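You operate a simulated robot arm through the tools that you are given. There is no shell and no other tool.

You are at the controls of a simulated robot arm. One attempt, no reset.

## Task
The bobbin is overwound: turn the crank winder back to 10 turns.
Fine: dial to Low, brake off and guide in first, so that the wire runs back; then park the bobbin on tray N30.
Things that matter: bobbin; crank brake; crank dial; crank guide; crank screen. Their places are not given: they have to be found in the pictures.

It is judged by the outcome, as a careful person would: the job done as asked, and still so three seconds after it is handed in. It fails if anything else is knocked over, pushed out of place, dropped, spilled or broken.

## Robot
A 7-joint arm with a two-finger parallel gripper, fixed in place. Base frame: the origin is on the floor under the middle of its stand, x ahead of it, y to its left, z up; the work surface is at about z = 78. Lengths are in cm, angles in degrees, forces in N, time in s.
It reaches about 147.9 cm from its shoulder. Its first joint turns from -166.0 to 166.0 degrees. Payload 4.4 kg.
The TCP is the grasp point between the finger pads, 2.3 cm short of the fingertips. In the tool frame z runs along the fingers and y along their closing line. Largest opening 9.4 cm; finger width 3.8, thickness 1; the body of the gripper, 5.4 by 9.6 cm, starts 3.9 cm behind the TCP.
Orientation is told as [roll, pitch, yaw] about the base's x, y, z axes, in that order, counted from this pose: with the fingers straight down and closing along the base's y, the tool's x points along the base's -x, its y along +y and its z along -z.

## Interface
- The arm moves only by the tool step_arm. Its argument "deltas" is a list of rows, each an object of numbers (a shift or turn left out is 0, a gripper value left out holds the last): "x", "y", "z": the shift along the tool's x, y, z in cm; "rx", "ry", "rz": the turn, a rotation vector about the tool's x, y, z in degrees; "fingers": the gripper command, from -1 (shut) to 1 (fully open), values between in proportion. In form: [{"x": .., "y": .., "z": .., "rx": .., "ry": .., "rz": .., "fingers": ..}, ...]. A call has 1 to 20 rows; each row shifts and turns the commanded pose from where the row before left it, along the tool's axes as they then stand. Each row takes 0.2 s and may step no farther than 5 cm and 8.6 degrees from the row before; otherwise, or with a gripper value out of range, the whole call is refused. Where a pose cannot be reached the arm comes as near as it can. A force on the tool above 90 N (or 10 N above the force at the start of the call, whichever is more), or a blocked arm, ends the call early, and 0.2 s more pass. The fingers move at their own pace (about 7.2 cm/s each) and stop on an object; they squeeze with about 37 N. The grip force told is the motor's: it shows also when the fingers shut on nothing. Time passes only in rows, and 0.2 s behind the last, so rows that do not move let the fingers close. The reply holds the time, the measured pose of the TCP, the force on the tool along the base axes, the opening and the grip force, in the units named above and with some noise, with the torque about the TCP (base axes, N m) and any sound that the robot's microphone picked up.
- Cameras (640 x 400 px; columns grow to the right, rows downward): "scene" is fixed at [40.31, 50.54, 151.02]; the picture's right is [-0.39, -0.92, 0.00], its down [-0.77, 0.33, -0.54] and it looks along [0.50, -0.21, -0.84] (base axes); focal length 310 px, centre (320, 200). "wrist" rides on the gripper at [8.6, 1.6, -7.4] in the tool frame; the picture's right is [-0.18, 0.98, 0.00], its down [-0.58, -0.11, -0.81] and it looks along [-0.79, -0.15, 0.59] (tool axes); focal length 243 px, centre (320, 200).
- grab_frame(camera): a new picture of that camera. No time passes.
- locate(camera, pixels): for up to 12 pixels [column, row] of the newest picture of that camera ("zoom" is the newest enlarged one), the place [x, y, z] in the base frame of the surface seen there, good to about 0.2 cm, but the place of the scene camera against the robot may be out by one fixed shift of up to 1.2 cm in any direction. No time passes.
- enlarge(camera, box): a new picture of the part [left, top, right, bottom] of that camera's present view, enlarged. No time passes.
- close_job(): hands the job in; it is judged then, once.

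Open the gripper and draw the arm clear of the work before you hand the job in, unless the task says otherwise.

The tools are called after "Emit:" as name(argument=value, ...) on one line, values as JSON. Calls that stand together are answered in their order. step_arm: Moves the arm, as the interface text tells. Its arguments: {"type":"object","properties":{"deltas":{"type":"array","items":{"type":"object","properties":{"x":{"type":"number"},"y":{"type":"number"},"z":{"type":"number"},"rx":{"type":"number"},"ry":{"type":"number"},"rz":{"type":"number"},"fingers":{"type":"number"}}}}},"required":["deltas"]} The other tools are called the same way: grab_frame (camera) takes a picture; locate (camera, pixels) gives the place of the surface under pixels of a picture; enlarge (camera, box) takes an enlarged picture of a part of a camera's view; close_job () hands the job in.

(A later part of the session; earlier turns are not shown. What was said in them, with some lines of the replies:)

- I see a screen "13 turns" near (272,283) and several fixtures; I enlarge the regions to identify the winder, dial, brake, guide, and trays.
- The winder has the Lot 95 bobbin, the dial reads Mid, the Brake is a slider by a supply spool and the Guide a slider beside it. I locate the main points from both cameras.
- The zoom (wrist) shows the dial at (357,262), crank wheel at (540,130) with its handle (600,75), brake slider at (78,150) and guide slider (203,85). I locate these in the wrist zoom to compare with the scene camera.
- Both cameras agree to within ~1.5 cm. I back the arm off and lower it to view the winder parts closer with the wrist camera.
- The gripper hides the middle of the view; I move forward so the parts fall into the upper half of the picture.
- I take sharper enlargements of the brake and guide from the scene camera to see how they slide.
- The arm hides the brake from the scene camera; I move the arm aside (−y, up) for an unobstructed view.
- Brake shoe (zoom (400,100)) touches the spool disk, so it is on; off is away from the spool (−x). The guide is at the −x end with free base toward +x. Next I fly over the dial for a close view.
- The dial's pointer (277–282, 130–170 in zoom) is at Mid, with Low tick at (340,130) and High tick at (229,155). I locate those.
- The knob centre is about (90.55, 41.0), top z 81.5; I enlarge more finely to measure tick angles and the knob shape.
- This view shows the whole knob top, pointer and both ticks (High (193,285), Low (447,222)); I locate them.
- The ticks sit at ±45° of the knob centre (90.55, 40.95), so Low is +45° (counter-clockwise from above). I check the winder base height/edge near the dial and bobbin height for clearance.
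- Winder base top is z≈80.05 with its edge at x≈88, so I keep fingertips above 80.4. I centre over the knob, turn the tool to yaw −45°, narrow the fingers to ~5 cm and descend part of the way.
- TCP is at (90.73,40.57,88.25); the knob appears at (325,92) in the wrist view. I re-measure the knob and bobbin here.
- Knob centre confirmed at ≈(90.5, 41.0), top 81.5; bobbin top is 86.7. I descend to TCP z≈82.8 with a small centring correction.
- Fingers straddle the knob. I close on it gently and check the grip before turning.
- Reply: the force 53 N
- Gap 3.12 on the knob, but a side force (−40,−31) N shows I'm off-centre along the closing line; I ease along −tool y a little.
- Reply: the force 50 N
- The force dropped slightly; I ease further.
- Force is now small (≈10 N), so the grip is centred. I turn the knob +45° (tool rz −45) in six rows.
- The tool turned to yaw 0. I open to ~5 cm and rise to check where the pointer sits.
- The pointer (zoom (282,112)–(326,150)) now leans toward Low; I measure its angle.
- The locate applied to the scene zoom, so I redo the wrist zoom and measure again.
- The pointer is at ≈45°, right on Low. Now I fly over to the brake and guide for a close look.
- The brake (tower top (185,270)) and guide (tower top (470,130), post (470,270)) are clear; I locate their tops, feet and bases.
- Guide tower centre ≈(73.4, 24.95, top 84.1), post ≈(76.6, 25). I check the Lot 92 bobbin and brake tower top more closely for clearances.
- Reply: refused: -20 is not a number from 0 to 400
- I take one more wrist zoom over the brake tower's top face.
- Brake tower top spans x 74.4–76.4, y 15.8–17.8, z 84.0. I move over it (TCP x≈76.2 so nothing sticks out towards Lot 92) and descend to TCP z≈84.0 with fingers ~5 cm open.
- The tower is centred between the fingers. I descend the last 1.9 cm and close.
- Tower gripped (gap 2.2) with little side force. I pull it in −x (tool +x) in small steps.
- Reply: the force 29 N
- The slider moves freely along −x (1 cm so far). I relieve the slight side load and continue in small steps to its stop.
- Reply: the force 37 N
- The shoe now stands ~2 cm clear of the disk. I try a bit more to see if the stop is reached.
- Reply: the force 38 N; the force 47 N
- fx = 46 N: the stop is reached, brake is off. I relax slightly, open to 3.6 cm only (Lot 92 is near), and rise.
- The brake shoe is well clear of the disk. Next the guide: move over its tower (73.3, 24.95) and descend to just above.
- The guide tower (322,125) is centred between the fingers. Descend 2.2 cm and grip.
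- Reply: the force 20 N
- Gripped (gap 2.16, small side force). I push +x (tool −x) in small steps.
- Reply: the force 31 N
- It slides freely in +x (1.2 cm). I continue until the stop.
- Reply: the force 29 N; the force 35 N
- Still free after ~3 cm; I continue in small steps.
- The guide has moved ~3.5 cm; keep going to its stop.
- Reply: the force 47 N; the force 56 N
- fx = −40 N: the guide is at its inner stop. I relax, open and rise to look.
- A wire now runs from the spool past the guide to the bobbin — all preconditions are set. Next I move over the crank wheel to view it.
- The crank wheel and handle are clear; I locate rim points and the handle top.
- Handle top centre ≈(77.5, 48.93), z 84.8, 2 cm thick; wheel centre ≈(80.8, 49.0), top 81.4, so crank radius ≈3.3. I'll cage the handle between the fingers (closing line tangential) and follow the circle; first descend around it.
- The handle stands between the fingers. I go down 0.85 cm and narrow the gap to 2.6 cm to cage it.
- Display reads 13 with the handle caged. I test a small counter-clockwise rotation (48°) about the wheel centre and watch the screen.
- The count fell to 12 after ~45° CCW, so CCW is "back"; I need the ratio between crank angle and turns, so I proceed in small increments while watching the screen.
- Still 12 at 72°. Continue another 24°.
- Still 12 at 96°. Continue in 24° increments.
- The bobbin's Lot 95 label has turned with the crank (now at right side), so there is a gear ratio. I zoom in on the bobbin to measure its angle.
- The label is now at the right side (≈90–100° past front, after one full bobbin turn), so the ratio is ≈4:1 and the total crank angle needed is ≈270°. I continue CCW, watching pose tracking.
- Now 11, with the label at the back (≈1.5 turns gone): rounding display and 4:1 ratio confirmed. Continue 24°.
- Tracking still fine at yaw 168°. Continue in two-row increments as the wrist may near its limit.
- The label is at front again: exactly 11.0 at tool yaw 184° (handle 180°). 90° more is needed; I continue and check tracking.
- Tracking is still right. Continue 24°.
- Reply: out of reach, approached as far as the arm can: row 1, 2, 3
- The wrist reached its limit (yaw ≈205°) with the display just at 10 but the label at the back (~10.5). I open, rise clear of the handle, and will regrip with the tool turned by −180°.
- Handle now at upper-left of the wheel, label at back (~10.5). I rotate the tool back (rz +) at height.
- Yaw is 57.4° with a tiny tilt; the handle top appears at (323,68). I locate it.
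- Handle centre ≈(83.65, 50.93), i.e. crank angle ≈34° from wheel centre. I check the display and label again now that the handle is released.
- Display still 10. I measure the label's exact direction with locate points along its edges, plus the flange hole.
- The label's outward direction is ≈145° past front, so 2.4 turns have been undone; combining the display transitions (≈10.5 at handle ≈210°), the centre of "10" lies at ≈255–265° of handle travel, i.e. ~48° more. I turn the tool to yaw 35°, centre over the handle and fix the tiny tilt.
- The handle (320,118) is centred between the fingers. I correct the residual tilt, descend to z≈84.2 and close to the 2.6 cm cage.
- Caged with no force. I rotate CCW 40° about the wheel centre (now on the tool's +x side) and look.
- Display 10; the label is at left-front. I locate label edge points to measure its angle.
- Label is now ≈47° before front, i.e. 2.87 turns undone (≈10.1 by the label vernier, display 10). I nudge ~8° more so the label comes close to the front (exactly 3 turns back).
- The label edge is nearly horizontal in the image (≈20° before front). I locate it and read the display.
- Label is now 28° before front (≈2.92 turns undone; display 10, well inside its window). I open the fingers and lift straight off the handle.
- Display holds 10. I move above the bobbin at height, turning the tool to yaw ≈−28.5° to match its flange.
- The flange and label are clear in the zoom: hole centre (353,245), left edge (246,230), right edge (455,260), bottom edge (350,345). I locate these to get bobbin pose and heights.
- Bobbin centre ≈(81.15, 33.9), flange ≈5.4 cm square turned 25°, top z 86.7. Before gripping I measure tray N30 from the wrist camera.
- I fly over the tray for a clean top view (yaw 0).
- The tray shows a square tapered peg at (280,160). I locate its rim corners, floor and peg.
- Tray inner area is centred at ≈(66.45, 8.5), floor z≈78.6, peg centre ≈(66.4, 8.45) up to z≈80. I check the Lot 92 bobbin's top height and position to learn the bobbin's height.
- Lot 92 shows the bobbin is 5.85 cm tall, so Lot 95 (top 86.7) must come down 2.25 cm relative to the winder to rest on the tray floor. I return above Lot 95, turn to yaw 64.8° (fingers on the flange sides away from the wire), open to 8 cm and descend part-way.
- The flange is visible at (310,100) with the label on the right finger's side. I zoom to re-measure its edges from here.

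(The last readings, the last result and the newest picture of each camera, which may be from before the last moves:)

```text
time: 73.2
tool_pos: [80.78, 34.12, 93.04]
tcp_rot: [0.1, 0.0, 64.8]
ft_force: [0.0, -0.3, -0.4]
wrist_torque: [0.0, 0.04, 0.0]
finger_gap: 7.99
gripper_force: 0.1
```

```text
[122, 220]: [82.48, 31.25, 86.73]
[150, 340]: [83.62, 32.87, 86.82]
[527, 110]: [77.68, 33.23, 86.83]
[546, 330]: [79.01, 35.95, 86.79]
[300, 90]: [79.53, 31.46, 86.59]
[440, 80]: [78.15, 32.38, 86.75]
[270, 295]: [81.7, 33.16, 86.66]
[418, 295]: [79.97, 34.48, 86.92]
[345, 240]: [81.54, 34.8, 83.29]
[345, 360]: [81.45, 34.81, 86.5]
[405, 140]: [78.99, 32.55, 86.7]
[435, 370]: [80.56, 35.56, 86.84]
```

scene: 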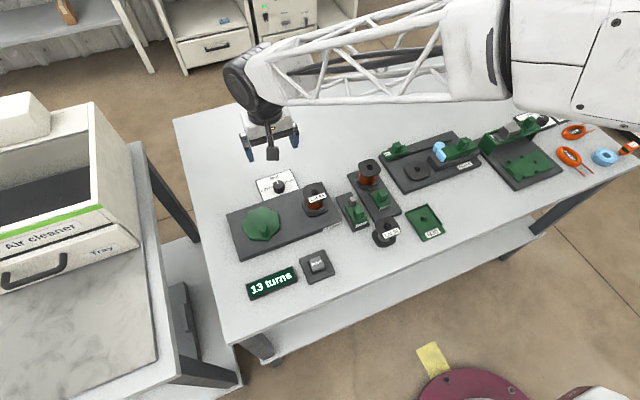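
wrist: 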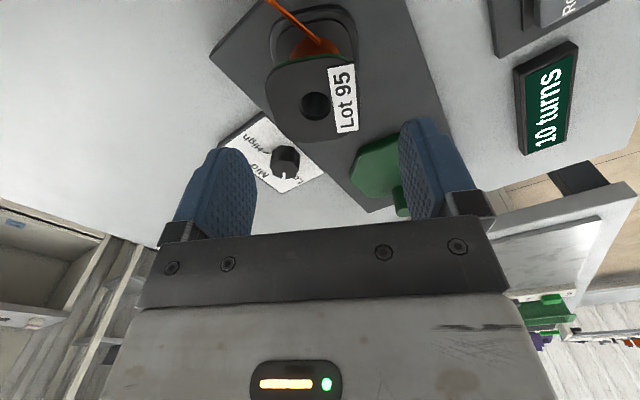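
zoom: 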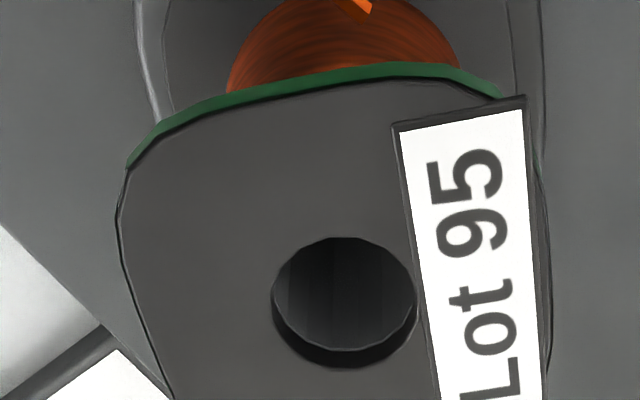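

Flange centre re-measured ≈(80.9, 33.75). I take a small centring shift and descend to TCP z≈86.3.

Emit:
step_arm(deltas=[{"x": 0.25, "y": -0.22}, {"z": 2.5}, {"z": 2.5}, {}])

Emit:
step_arm(deltas=[{"z": 1.7}, {}])

Emit:
grab_frame(camera="wrist")

Emit:
enlarge(camera="scene", box=[270, 150, 370, 212])

```text
time: 74.2
tool_pos: [80.71, 33.67, 87.83]
tcp_rot: [0.1, -0.2, 64.8]
ft_force: [0.2, 0.0, 0.2]
wrist_torque: [-0.01, 0.0, 0.0]
finger_gap: 8.0
gripper_force: 0.0
```

```text
time: 74.8
tool_pos: [81.02, 33.77, 86.19]
tcp_rot: [0.1, -0.1, 64.9]
ft_force: [-0.4, 0.5, 0.7]
wrist_torque: [-0.01, 0.01, -0.01]
finger_gap: 7.99
gripper_force: 0.0
```

```text
taken
```

wrist: 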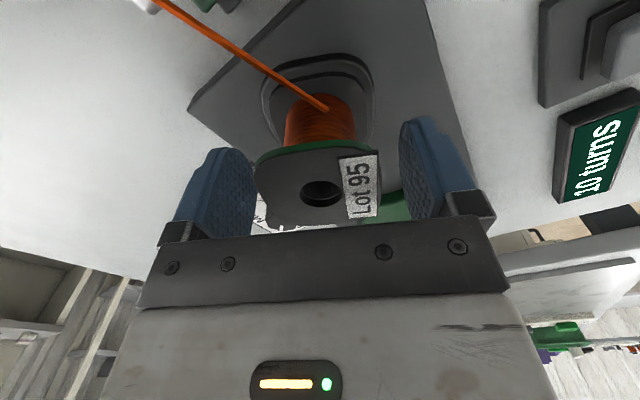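

```text
6.40 times, centred on (320, 181) of scene
```

zoom: 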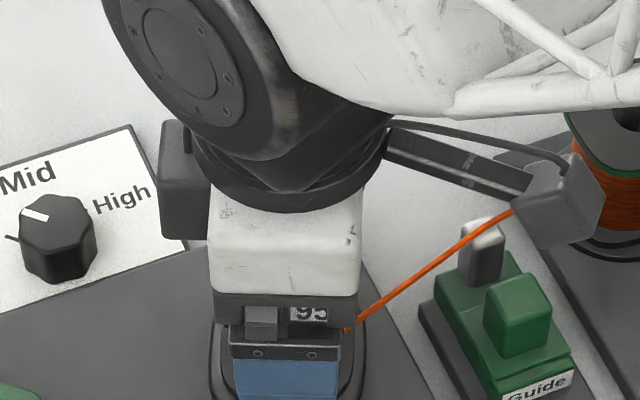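

Projected TCP (320,182) matches the flange centre (318), so it is centred. I close the fingers on the flange.

Emit:
step_arm(deltas=[{"fingers": 0.3}, {"fingers": 0.1}, {"fingers": -0.2}, {}])

```text
time: 75.8
tool_pos: [80.98, 33.85, 86.03]
tcp_rot: [0.0, -0.1, 64.9]
ft_force: [-0.1, 0.1, 0.5]
wrist_torque: [-0.01, 0.0, 0.02]
finger_gap: 5.51
gripper_force: 37.3
```

Gripped at gap 5.51 with no side force. I lift slowly straight up and check.

Emit:
step_arm(deltas=[{"fingers": -0.6}, {"z": -0.5}, {"z": -0.7}, {"z": -1}, {}])

Emit:
grab_frame(camera="wrist")

Emit:
enlarge(camera="scene", box=[220, 150, 380, 305])

```text
time: 77.0
tool_pos: [80.88, 33.66, 88.54]
tcp_rot: [0.1, 0.0, 64.9]
ft_force: [-0.1, -0.1, -1.1]
wrist_torque: [-0.02, -0.04, -0.01]
finger_gap: 5.54
gripper_force: 36.5
```

```text
taken
```

wrist: 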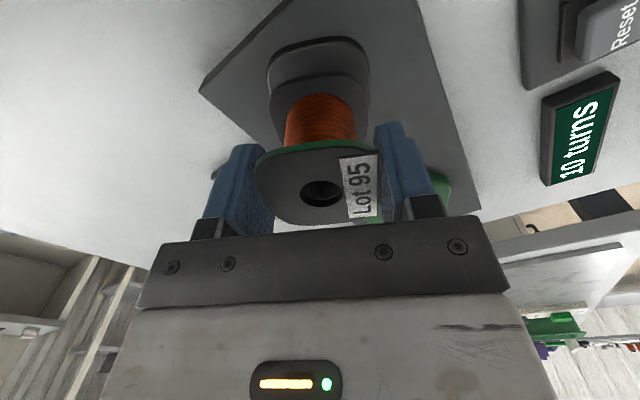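

```text
2.58 times, centred on (300, 228) of scene
```

zoom: 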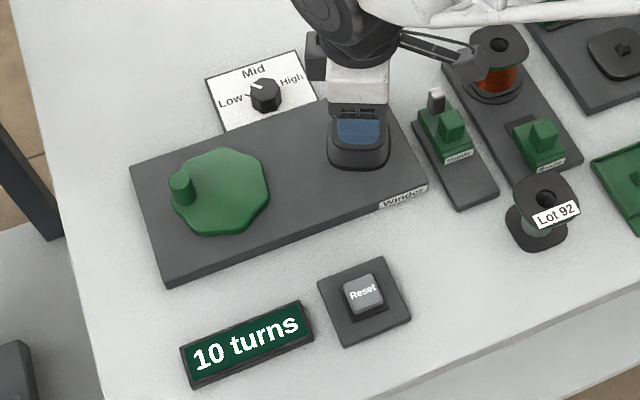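

Bobbin is free of the spindle and firmly held; the display still reads 10. I lift to ~z 100, carry it above tray N30 and turn to yaw ≈89.5° so the flange squares with the tray.

Emit:
step_arm(deltas=[{"z": -3}, {"z": -4}, {"z": -4.5}, {"x": 3.63, "y": 0.3}, {"x": 3.63, "y": 0.3}, {"x": 3.63, "y": 0.3}, {"x": 3.63, "y": 0.3}, {"x": 3.63, "y": 0.3}, {"x": 3.63, "y": 0.3}, {"x": 3.63, "y": 0.3}, {"x": 3.63, "y": 0.3}, {"rz": -6.15}, {"rz": -6.15}, {"rz": -6.15}, {"rz": -6.15}, {}])

Emit:
grab_frame(camera="wrist")

Emit:
enlarge(camera="scene", box=[350, 150, 500, 260])

```text
time: 80.4
tool_pos: [66.51, 8.47, 99.96]
tcp_rot: [0.1, -0.1, 89.6]
ft_force: [0.0, 0.3, -1.3]
wrist_torque: [-0.01, 0.06, 0.02]
finger_gap: 5.49
gripper_force: 36.8
```

```text
taken
```

wrist: 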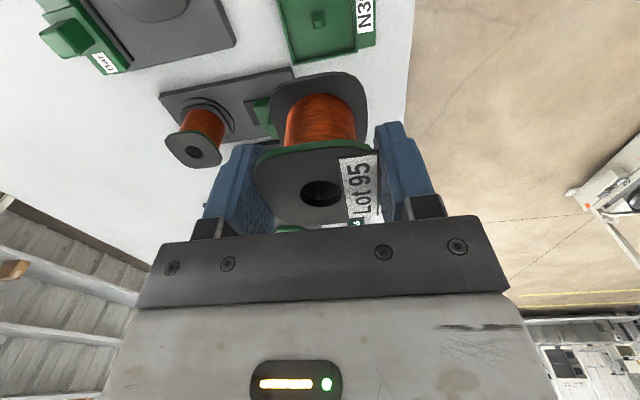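

```text
3.64 times, centred on (425, 205) of scene
```

zoom: 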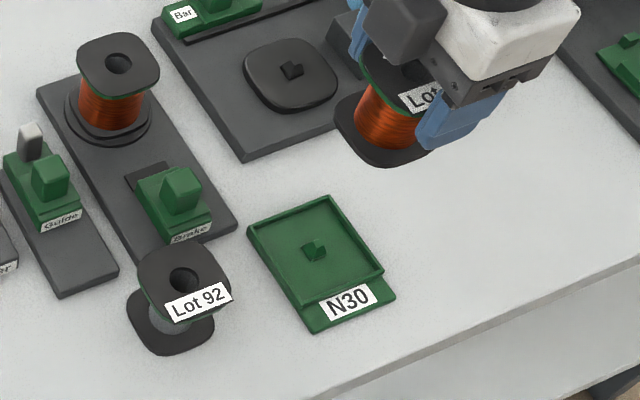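

TCP is at (66.51, 8.47). I measure the bobbin's hole centre in the hand and the tray peg from this view to align them.

Emit:
enlarge(camera="wrist", box=[250, 140, 390, 227])

```text
4.57 times, centred on (320, 184) of wrist
```

zoom: 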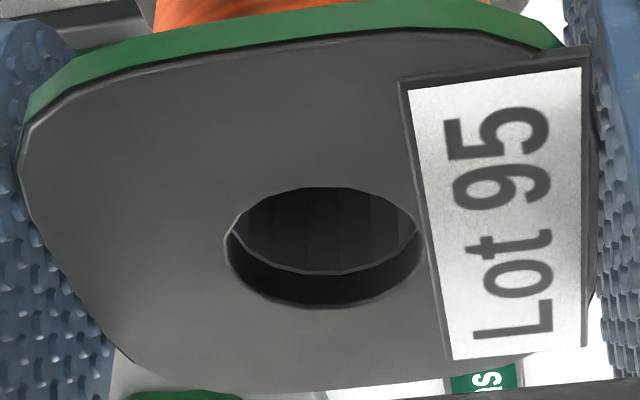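

Emit:
locate(camera="zoom", pixels=[[220, 245], [425, 245], [320, 183], [330, 315], [22, 180], [595, 250], [300, 50], [250, 385], [330, 280], [200, 120]])

Emit:
enlarge(camera="wrist", box=[270, 0, 390, 75])

```text
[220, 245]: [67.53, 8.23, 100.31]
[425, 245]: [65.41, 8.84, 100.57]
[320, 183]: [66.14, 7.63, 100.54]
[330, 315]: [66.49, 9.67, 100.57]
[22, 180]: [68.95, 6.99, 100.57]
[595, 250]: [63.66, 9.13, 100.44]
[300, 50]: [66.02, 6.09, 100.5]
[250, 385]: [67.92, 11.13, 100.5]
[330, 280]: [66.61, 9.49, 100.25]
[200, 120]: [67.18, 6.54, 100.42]
```

```text
5.33 times, centred on (330, 38) of wrist
```

zoom: 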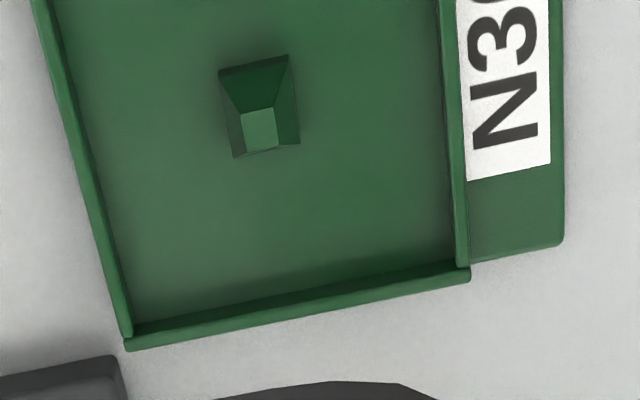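

Bobbin hole centre in hand ≈(66.45, 8.6), top z = TCP+0.55. Now I locate the peg and tray in this view.

Emit:
locate(camera="zoom", pixels=[[260, 130], [245, 115], [273, 110], [248, 148], [276, 145], [220, 72], [287, 58], [235, 157], [298, 142], [130, 340], [465, 270], [300, 200]])

```text
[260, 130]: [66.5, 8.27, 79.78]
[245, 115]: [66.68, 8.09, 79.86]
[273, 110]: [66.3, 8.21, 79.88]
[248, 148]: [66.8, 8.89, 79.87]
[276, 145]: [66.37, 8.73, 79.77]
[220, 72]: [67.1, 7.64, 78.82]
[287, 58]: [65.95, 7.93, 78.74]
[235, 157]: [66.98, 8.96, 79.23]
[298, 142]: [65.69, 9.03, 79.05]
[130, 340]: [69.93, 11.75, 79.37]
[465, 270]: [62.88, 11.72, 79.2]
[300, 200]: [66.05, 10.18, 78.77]
```

Peg centre ≈(66.45, 8.45), so I shift −y by 0.13 cm and descend to just above the peg (TCP ≈86).

Emit:
step_arm(deltas=[{"x": 0.13}, {"z": 4}, {"z": 4}, {"z": 3.5}, {"z": 2.4}, {}])

Emit:
enlarge(camera="scene", box=[370, 170, 490, 250])

Emit:
grab_frame(camera="wrist")

```text
time: 81.8
tool_pos: [66.35, 8.21, 85.93]
tcp_rot: [0.1, 0.0, 89.5]
ft_force: [0.8, 0.1, -1.3]
wrist_torque: [0.01, 0.0, -0.02]
finger_gap: 5.49
gripper_force: 36.7
```

```text
5.00 times, centred on (430, 210) of scene
```

zoom: 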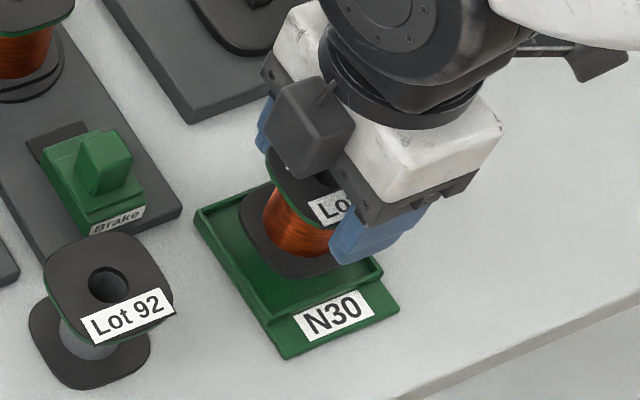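

```text
taken
```

wrist: 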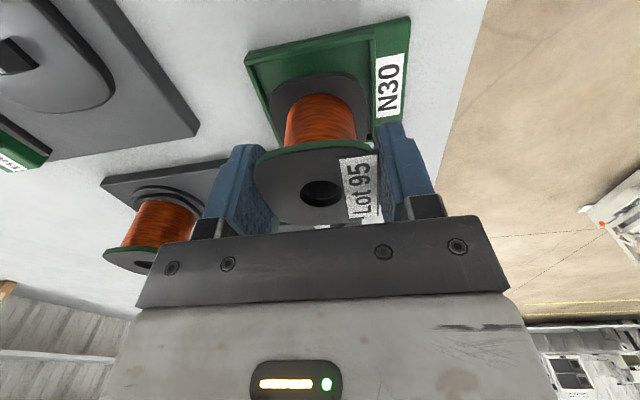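

The bobbin hangs just over the tray. I zoom to compare the bottom flange with the tray rims.

Emit:
enlarge(camera="wrist", box=[230, 10, 430, 135])

```text
3.20 times, centred on (330, 72) of wrist
```

zoom: 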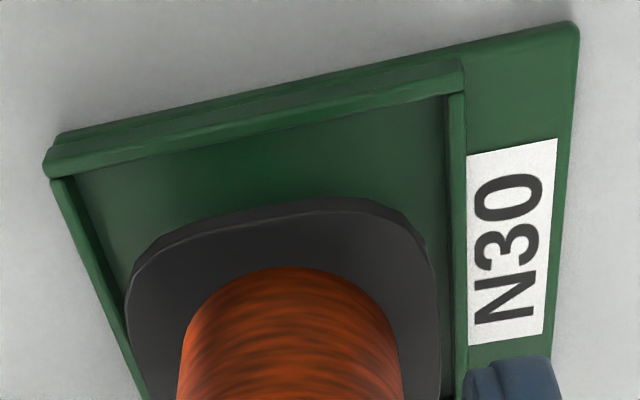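

Emit:
locate(camera="zoom", pixels=[[130, 300], [437, 290], [280, 210], [130, 340], [440, 330], [100, 280], [457, 250], [60, 160], [455, 70], [90, 190], [440, 120], [260, 130]])

```text
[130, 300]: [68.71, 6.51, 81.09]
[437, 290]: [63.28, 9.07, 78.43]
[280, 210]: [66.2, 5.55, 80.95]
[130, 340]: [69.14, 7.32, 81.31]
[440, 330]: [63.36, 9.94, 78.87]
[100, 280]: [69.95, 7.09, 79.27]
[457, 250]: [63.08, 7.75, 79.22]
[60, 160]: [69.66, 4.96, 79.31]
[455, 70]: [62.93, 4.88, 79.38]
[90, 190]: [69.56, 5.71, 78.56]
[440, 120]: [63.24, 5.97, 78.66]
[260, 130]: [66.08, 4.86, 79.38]
```

Bottom flange centre ≈(66.4, 8.3–8.4) matches the tray centre (66.4, 8.4). I lower slowly while watching the force.

Emit:
step_arm(deltas=[{"z": 0.5}, {"z": 0.5}, {"z": 0.4}, {}])

```text
time: 82.8
tool_pos: [66.35, 8.29, 84.66]
tcp_rot: [0.1, -0.1, 89.5]
ft_force: [-0.7, 0.2, -1.4]
wrist_torque: [0.01, -0.03, 0.01]
finger_gap: 5.49
gripper_force: 37.1
```

No contact force though the bottom is now below the peg top — the peg is entering the hole. Continue lowering gently.

Emit:
step_arm(deltas=[{"z": 0.25}, {"z": 0.2}, {}])

```text
time: 83.6
tool_pos: [66.47, 8.27, 84.17]
tcp_rot: [0.0, -0.1, 89.5]
ft_force: [0.7, 0.2, -1.9]
wrist_torque: [0.02, -0.01, -0.01]
finger_gap: 5.5
gripper_force: 37.2
```

Emit:
step_arm(deltas=[{"z": 0.15}, {}])

Emit:
enlarge(camera="scene", box=[390, 185, 470, 245])

```text
time: 84.2
tool_pos: [66.38, 8.32, 84.06]
tcp_rot: [0.1, 0.0, 89.4]
ft_force: [-1.0, -0.2, -1.0]
wrist_torque: [-0.02, -0.01, 0.01]
finger_gap: 5.51
gripper_force: 37.0
```

```text
6.67 times, centred on (430, 215) of scene
```

zoom: 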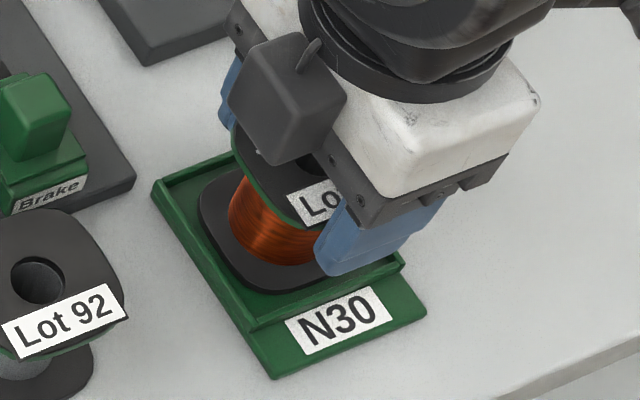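

Still no contact; nearly seated. Lower in 0.1 cm steps until the force rises.

Emit:
step_arm(deltas=[{"z": 0.1}, {}])

Emit:
step_arm(deltas=[{"z": 0.1}, {}])

```text
time: 84.8
tool_pos: [66.4, 8.28, 83.94]
tcp_rot: [0.1, -0.1, 89.5]
ft_force: [1.0, -0.3, -1.4]
wrist_torque: [-0.01, 0.01, 0.01]
finger_gap: 5.48
gripper_force: 37.1
```

```text
time: 85.4
tool_pos: [66.43, 8.34, 83.92]
tcp_rot: [0.2, -0.1, 89.5]
ft_force: [-4.5, -2.2, 13.9]
wrist_torque: [-0.25, 0.58, 0.02]
finger_gap: 5.52
gripper_force: 37.2
```

fz = +14 N: the bobbin rests on the tray floor. I open the fingers and rise straight up.

Emit:
step_arm(deltas=[{"fingers": 0.2}, {"fingers": 0.6}, {}, {"z": -1}, {"z": -2}, {"z": -4}, {"z": -4}, {"z": -4}, {}])

Emit:
grab_frame(camera="wrist")

Emit:
enlarge(camera="scene", box=[370, 170, 490, 250])

```text
time: 87.4
tool_pos: [66.28, 8.29, 98.73]
tcp_rot: [0.1, -0.1, 89.4]
ft_force: [-0.3, 0.2, -0.5]
wrist_torque: [0.01, 0.05, -0.03]
finger_gap: 7.52
gripper_force: 0.1
```

```text
taken
```

wrist: 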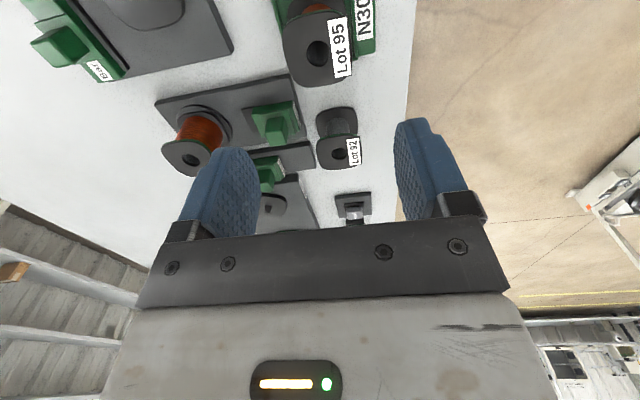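

```text
5.00 times, centred on (430, 210) of scene
```

zoom: 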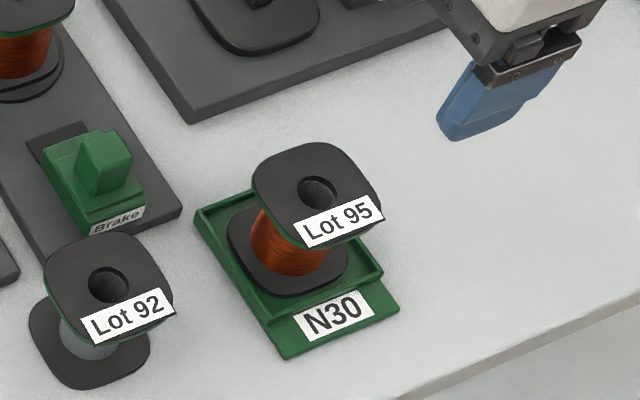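

Lot 95 stands upright inside tray N30. I draw the arm back clear of the work and check the whole scene.

Emit:
step_arm(deltas=[{"y": 4, "z": -1.6, "fingers": 1}, {"y": 4, "z": -1.6}, {"y": 4, "z": -1.6}, {"y": 4, "z": -1.6}, {"y": 4, "x": 2}, {"x": 4}, {"x": 4}, {}])

Emit:
grab_frame(camera="scene")

Emit:
enlarge(camera="scene", box=[220, 160, 350, 305])

Emit:
enlarge(camera="scene", box=[300, 150, 460, 250])

```text
time: 89.2
tool_pos: [46.35, -1.7, 105.2]
tcp_rot: [0.0, -0.1, 89.5]
ft_force: [0.1, -0.2, -1.1]
wrist_torque: [0.04, -0.01, 0.0]
finger_gap: 9.38
gripper_force: 0.1
```

```text
taken
```

scene: 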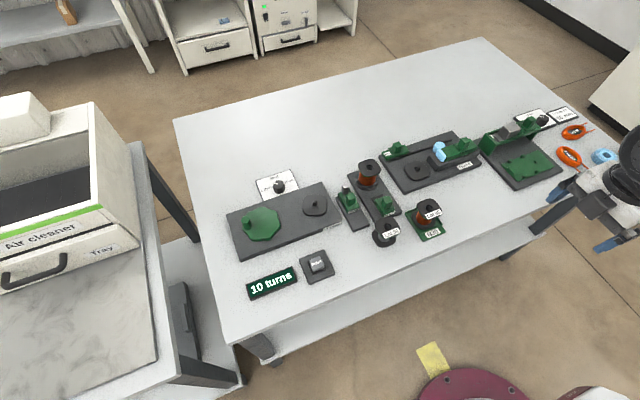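

```text
2.76 times, centred on (285, 232) of scene
```

zoom: 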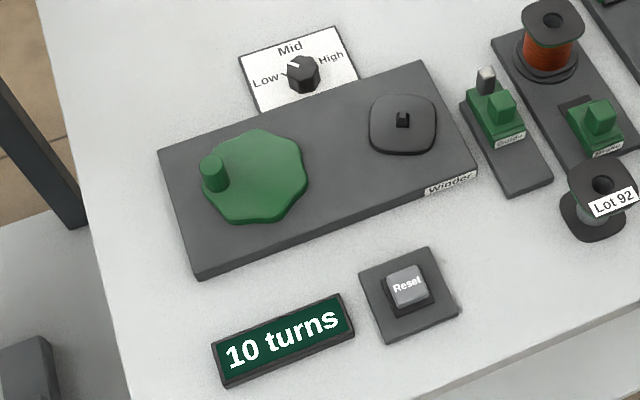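

```text
4.00 times, centred on (380, 200) of scene
```

zoom: 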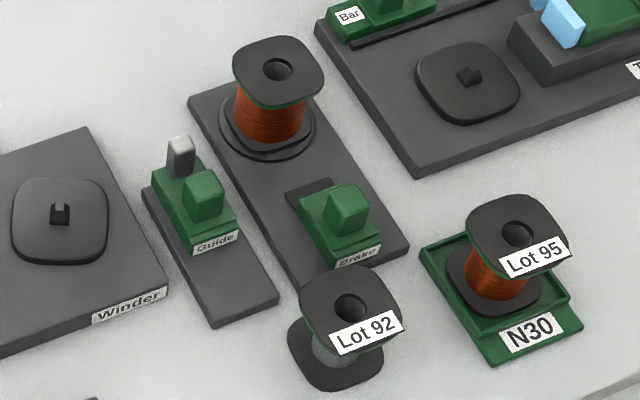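

The display reads 10 turns, the dial is on Low, the brake is clear of the spool and the guide is in. Lot 95 sits on tray N30 with Lot 92 untouched, and the arm is clear with the gripper open, so I hand the job in.

Emit:
close_job()

```text
The job is handed in.
```

The winder is back to 10 turns on the screen, and the bobbin (Lot 95) is parked upright on tray N30. I've handed the job in; no verdict has come back.

- **Setup:** I set the dial to Low, took the brake off and pushed the guide in before touching the crank. The wire then showed running from the spool past the guide to the bobbin.
- **Winding back:** I turned the crank counter-clockwise by about three bobbin turns. The crank is geared about four to one, so that was roughly three-quarters of a crank turn.
- **Count:** The screen shows whole turns only. By the bobbin's label I undid about 2.9 turns, so the true count should be close to 10 but may be off by a fraction of a turn.
- **Bobbin:** I felt it come to rest on the tray floor over the peg before letting go.

In the last pictures nothing else looked moved, including the Lot 92 bobbin. The arm was clear of the table with the gripper open.
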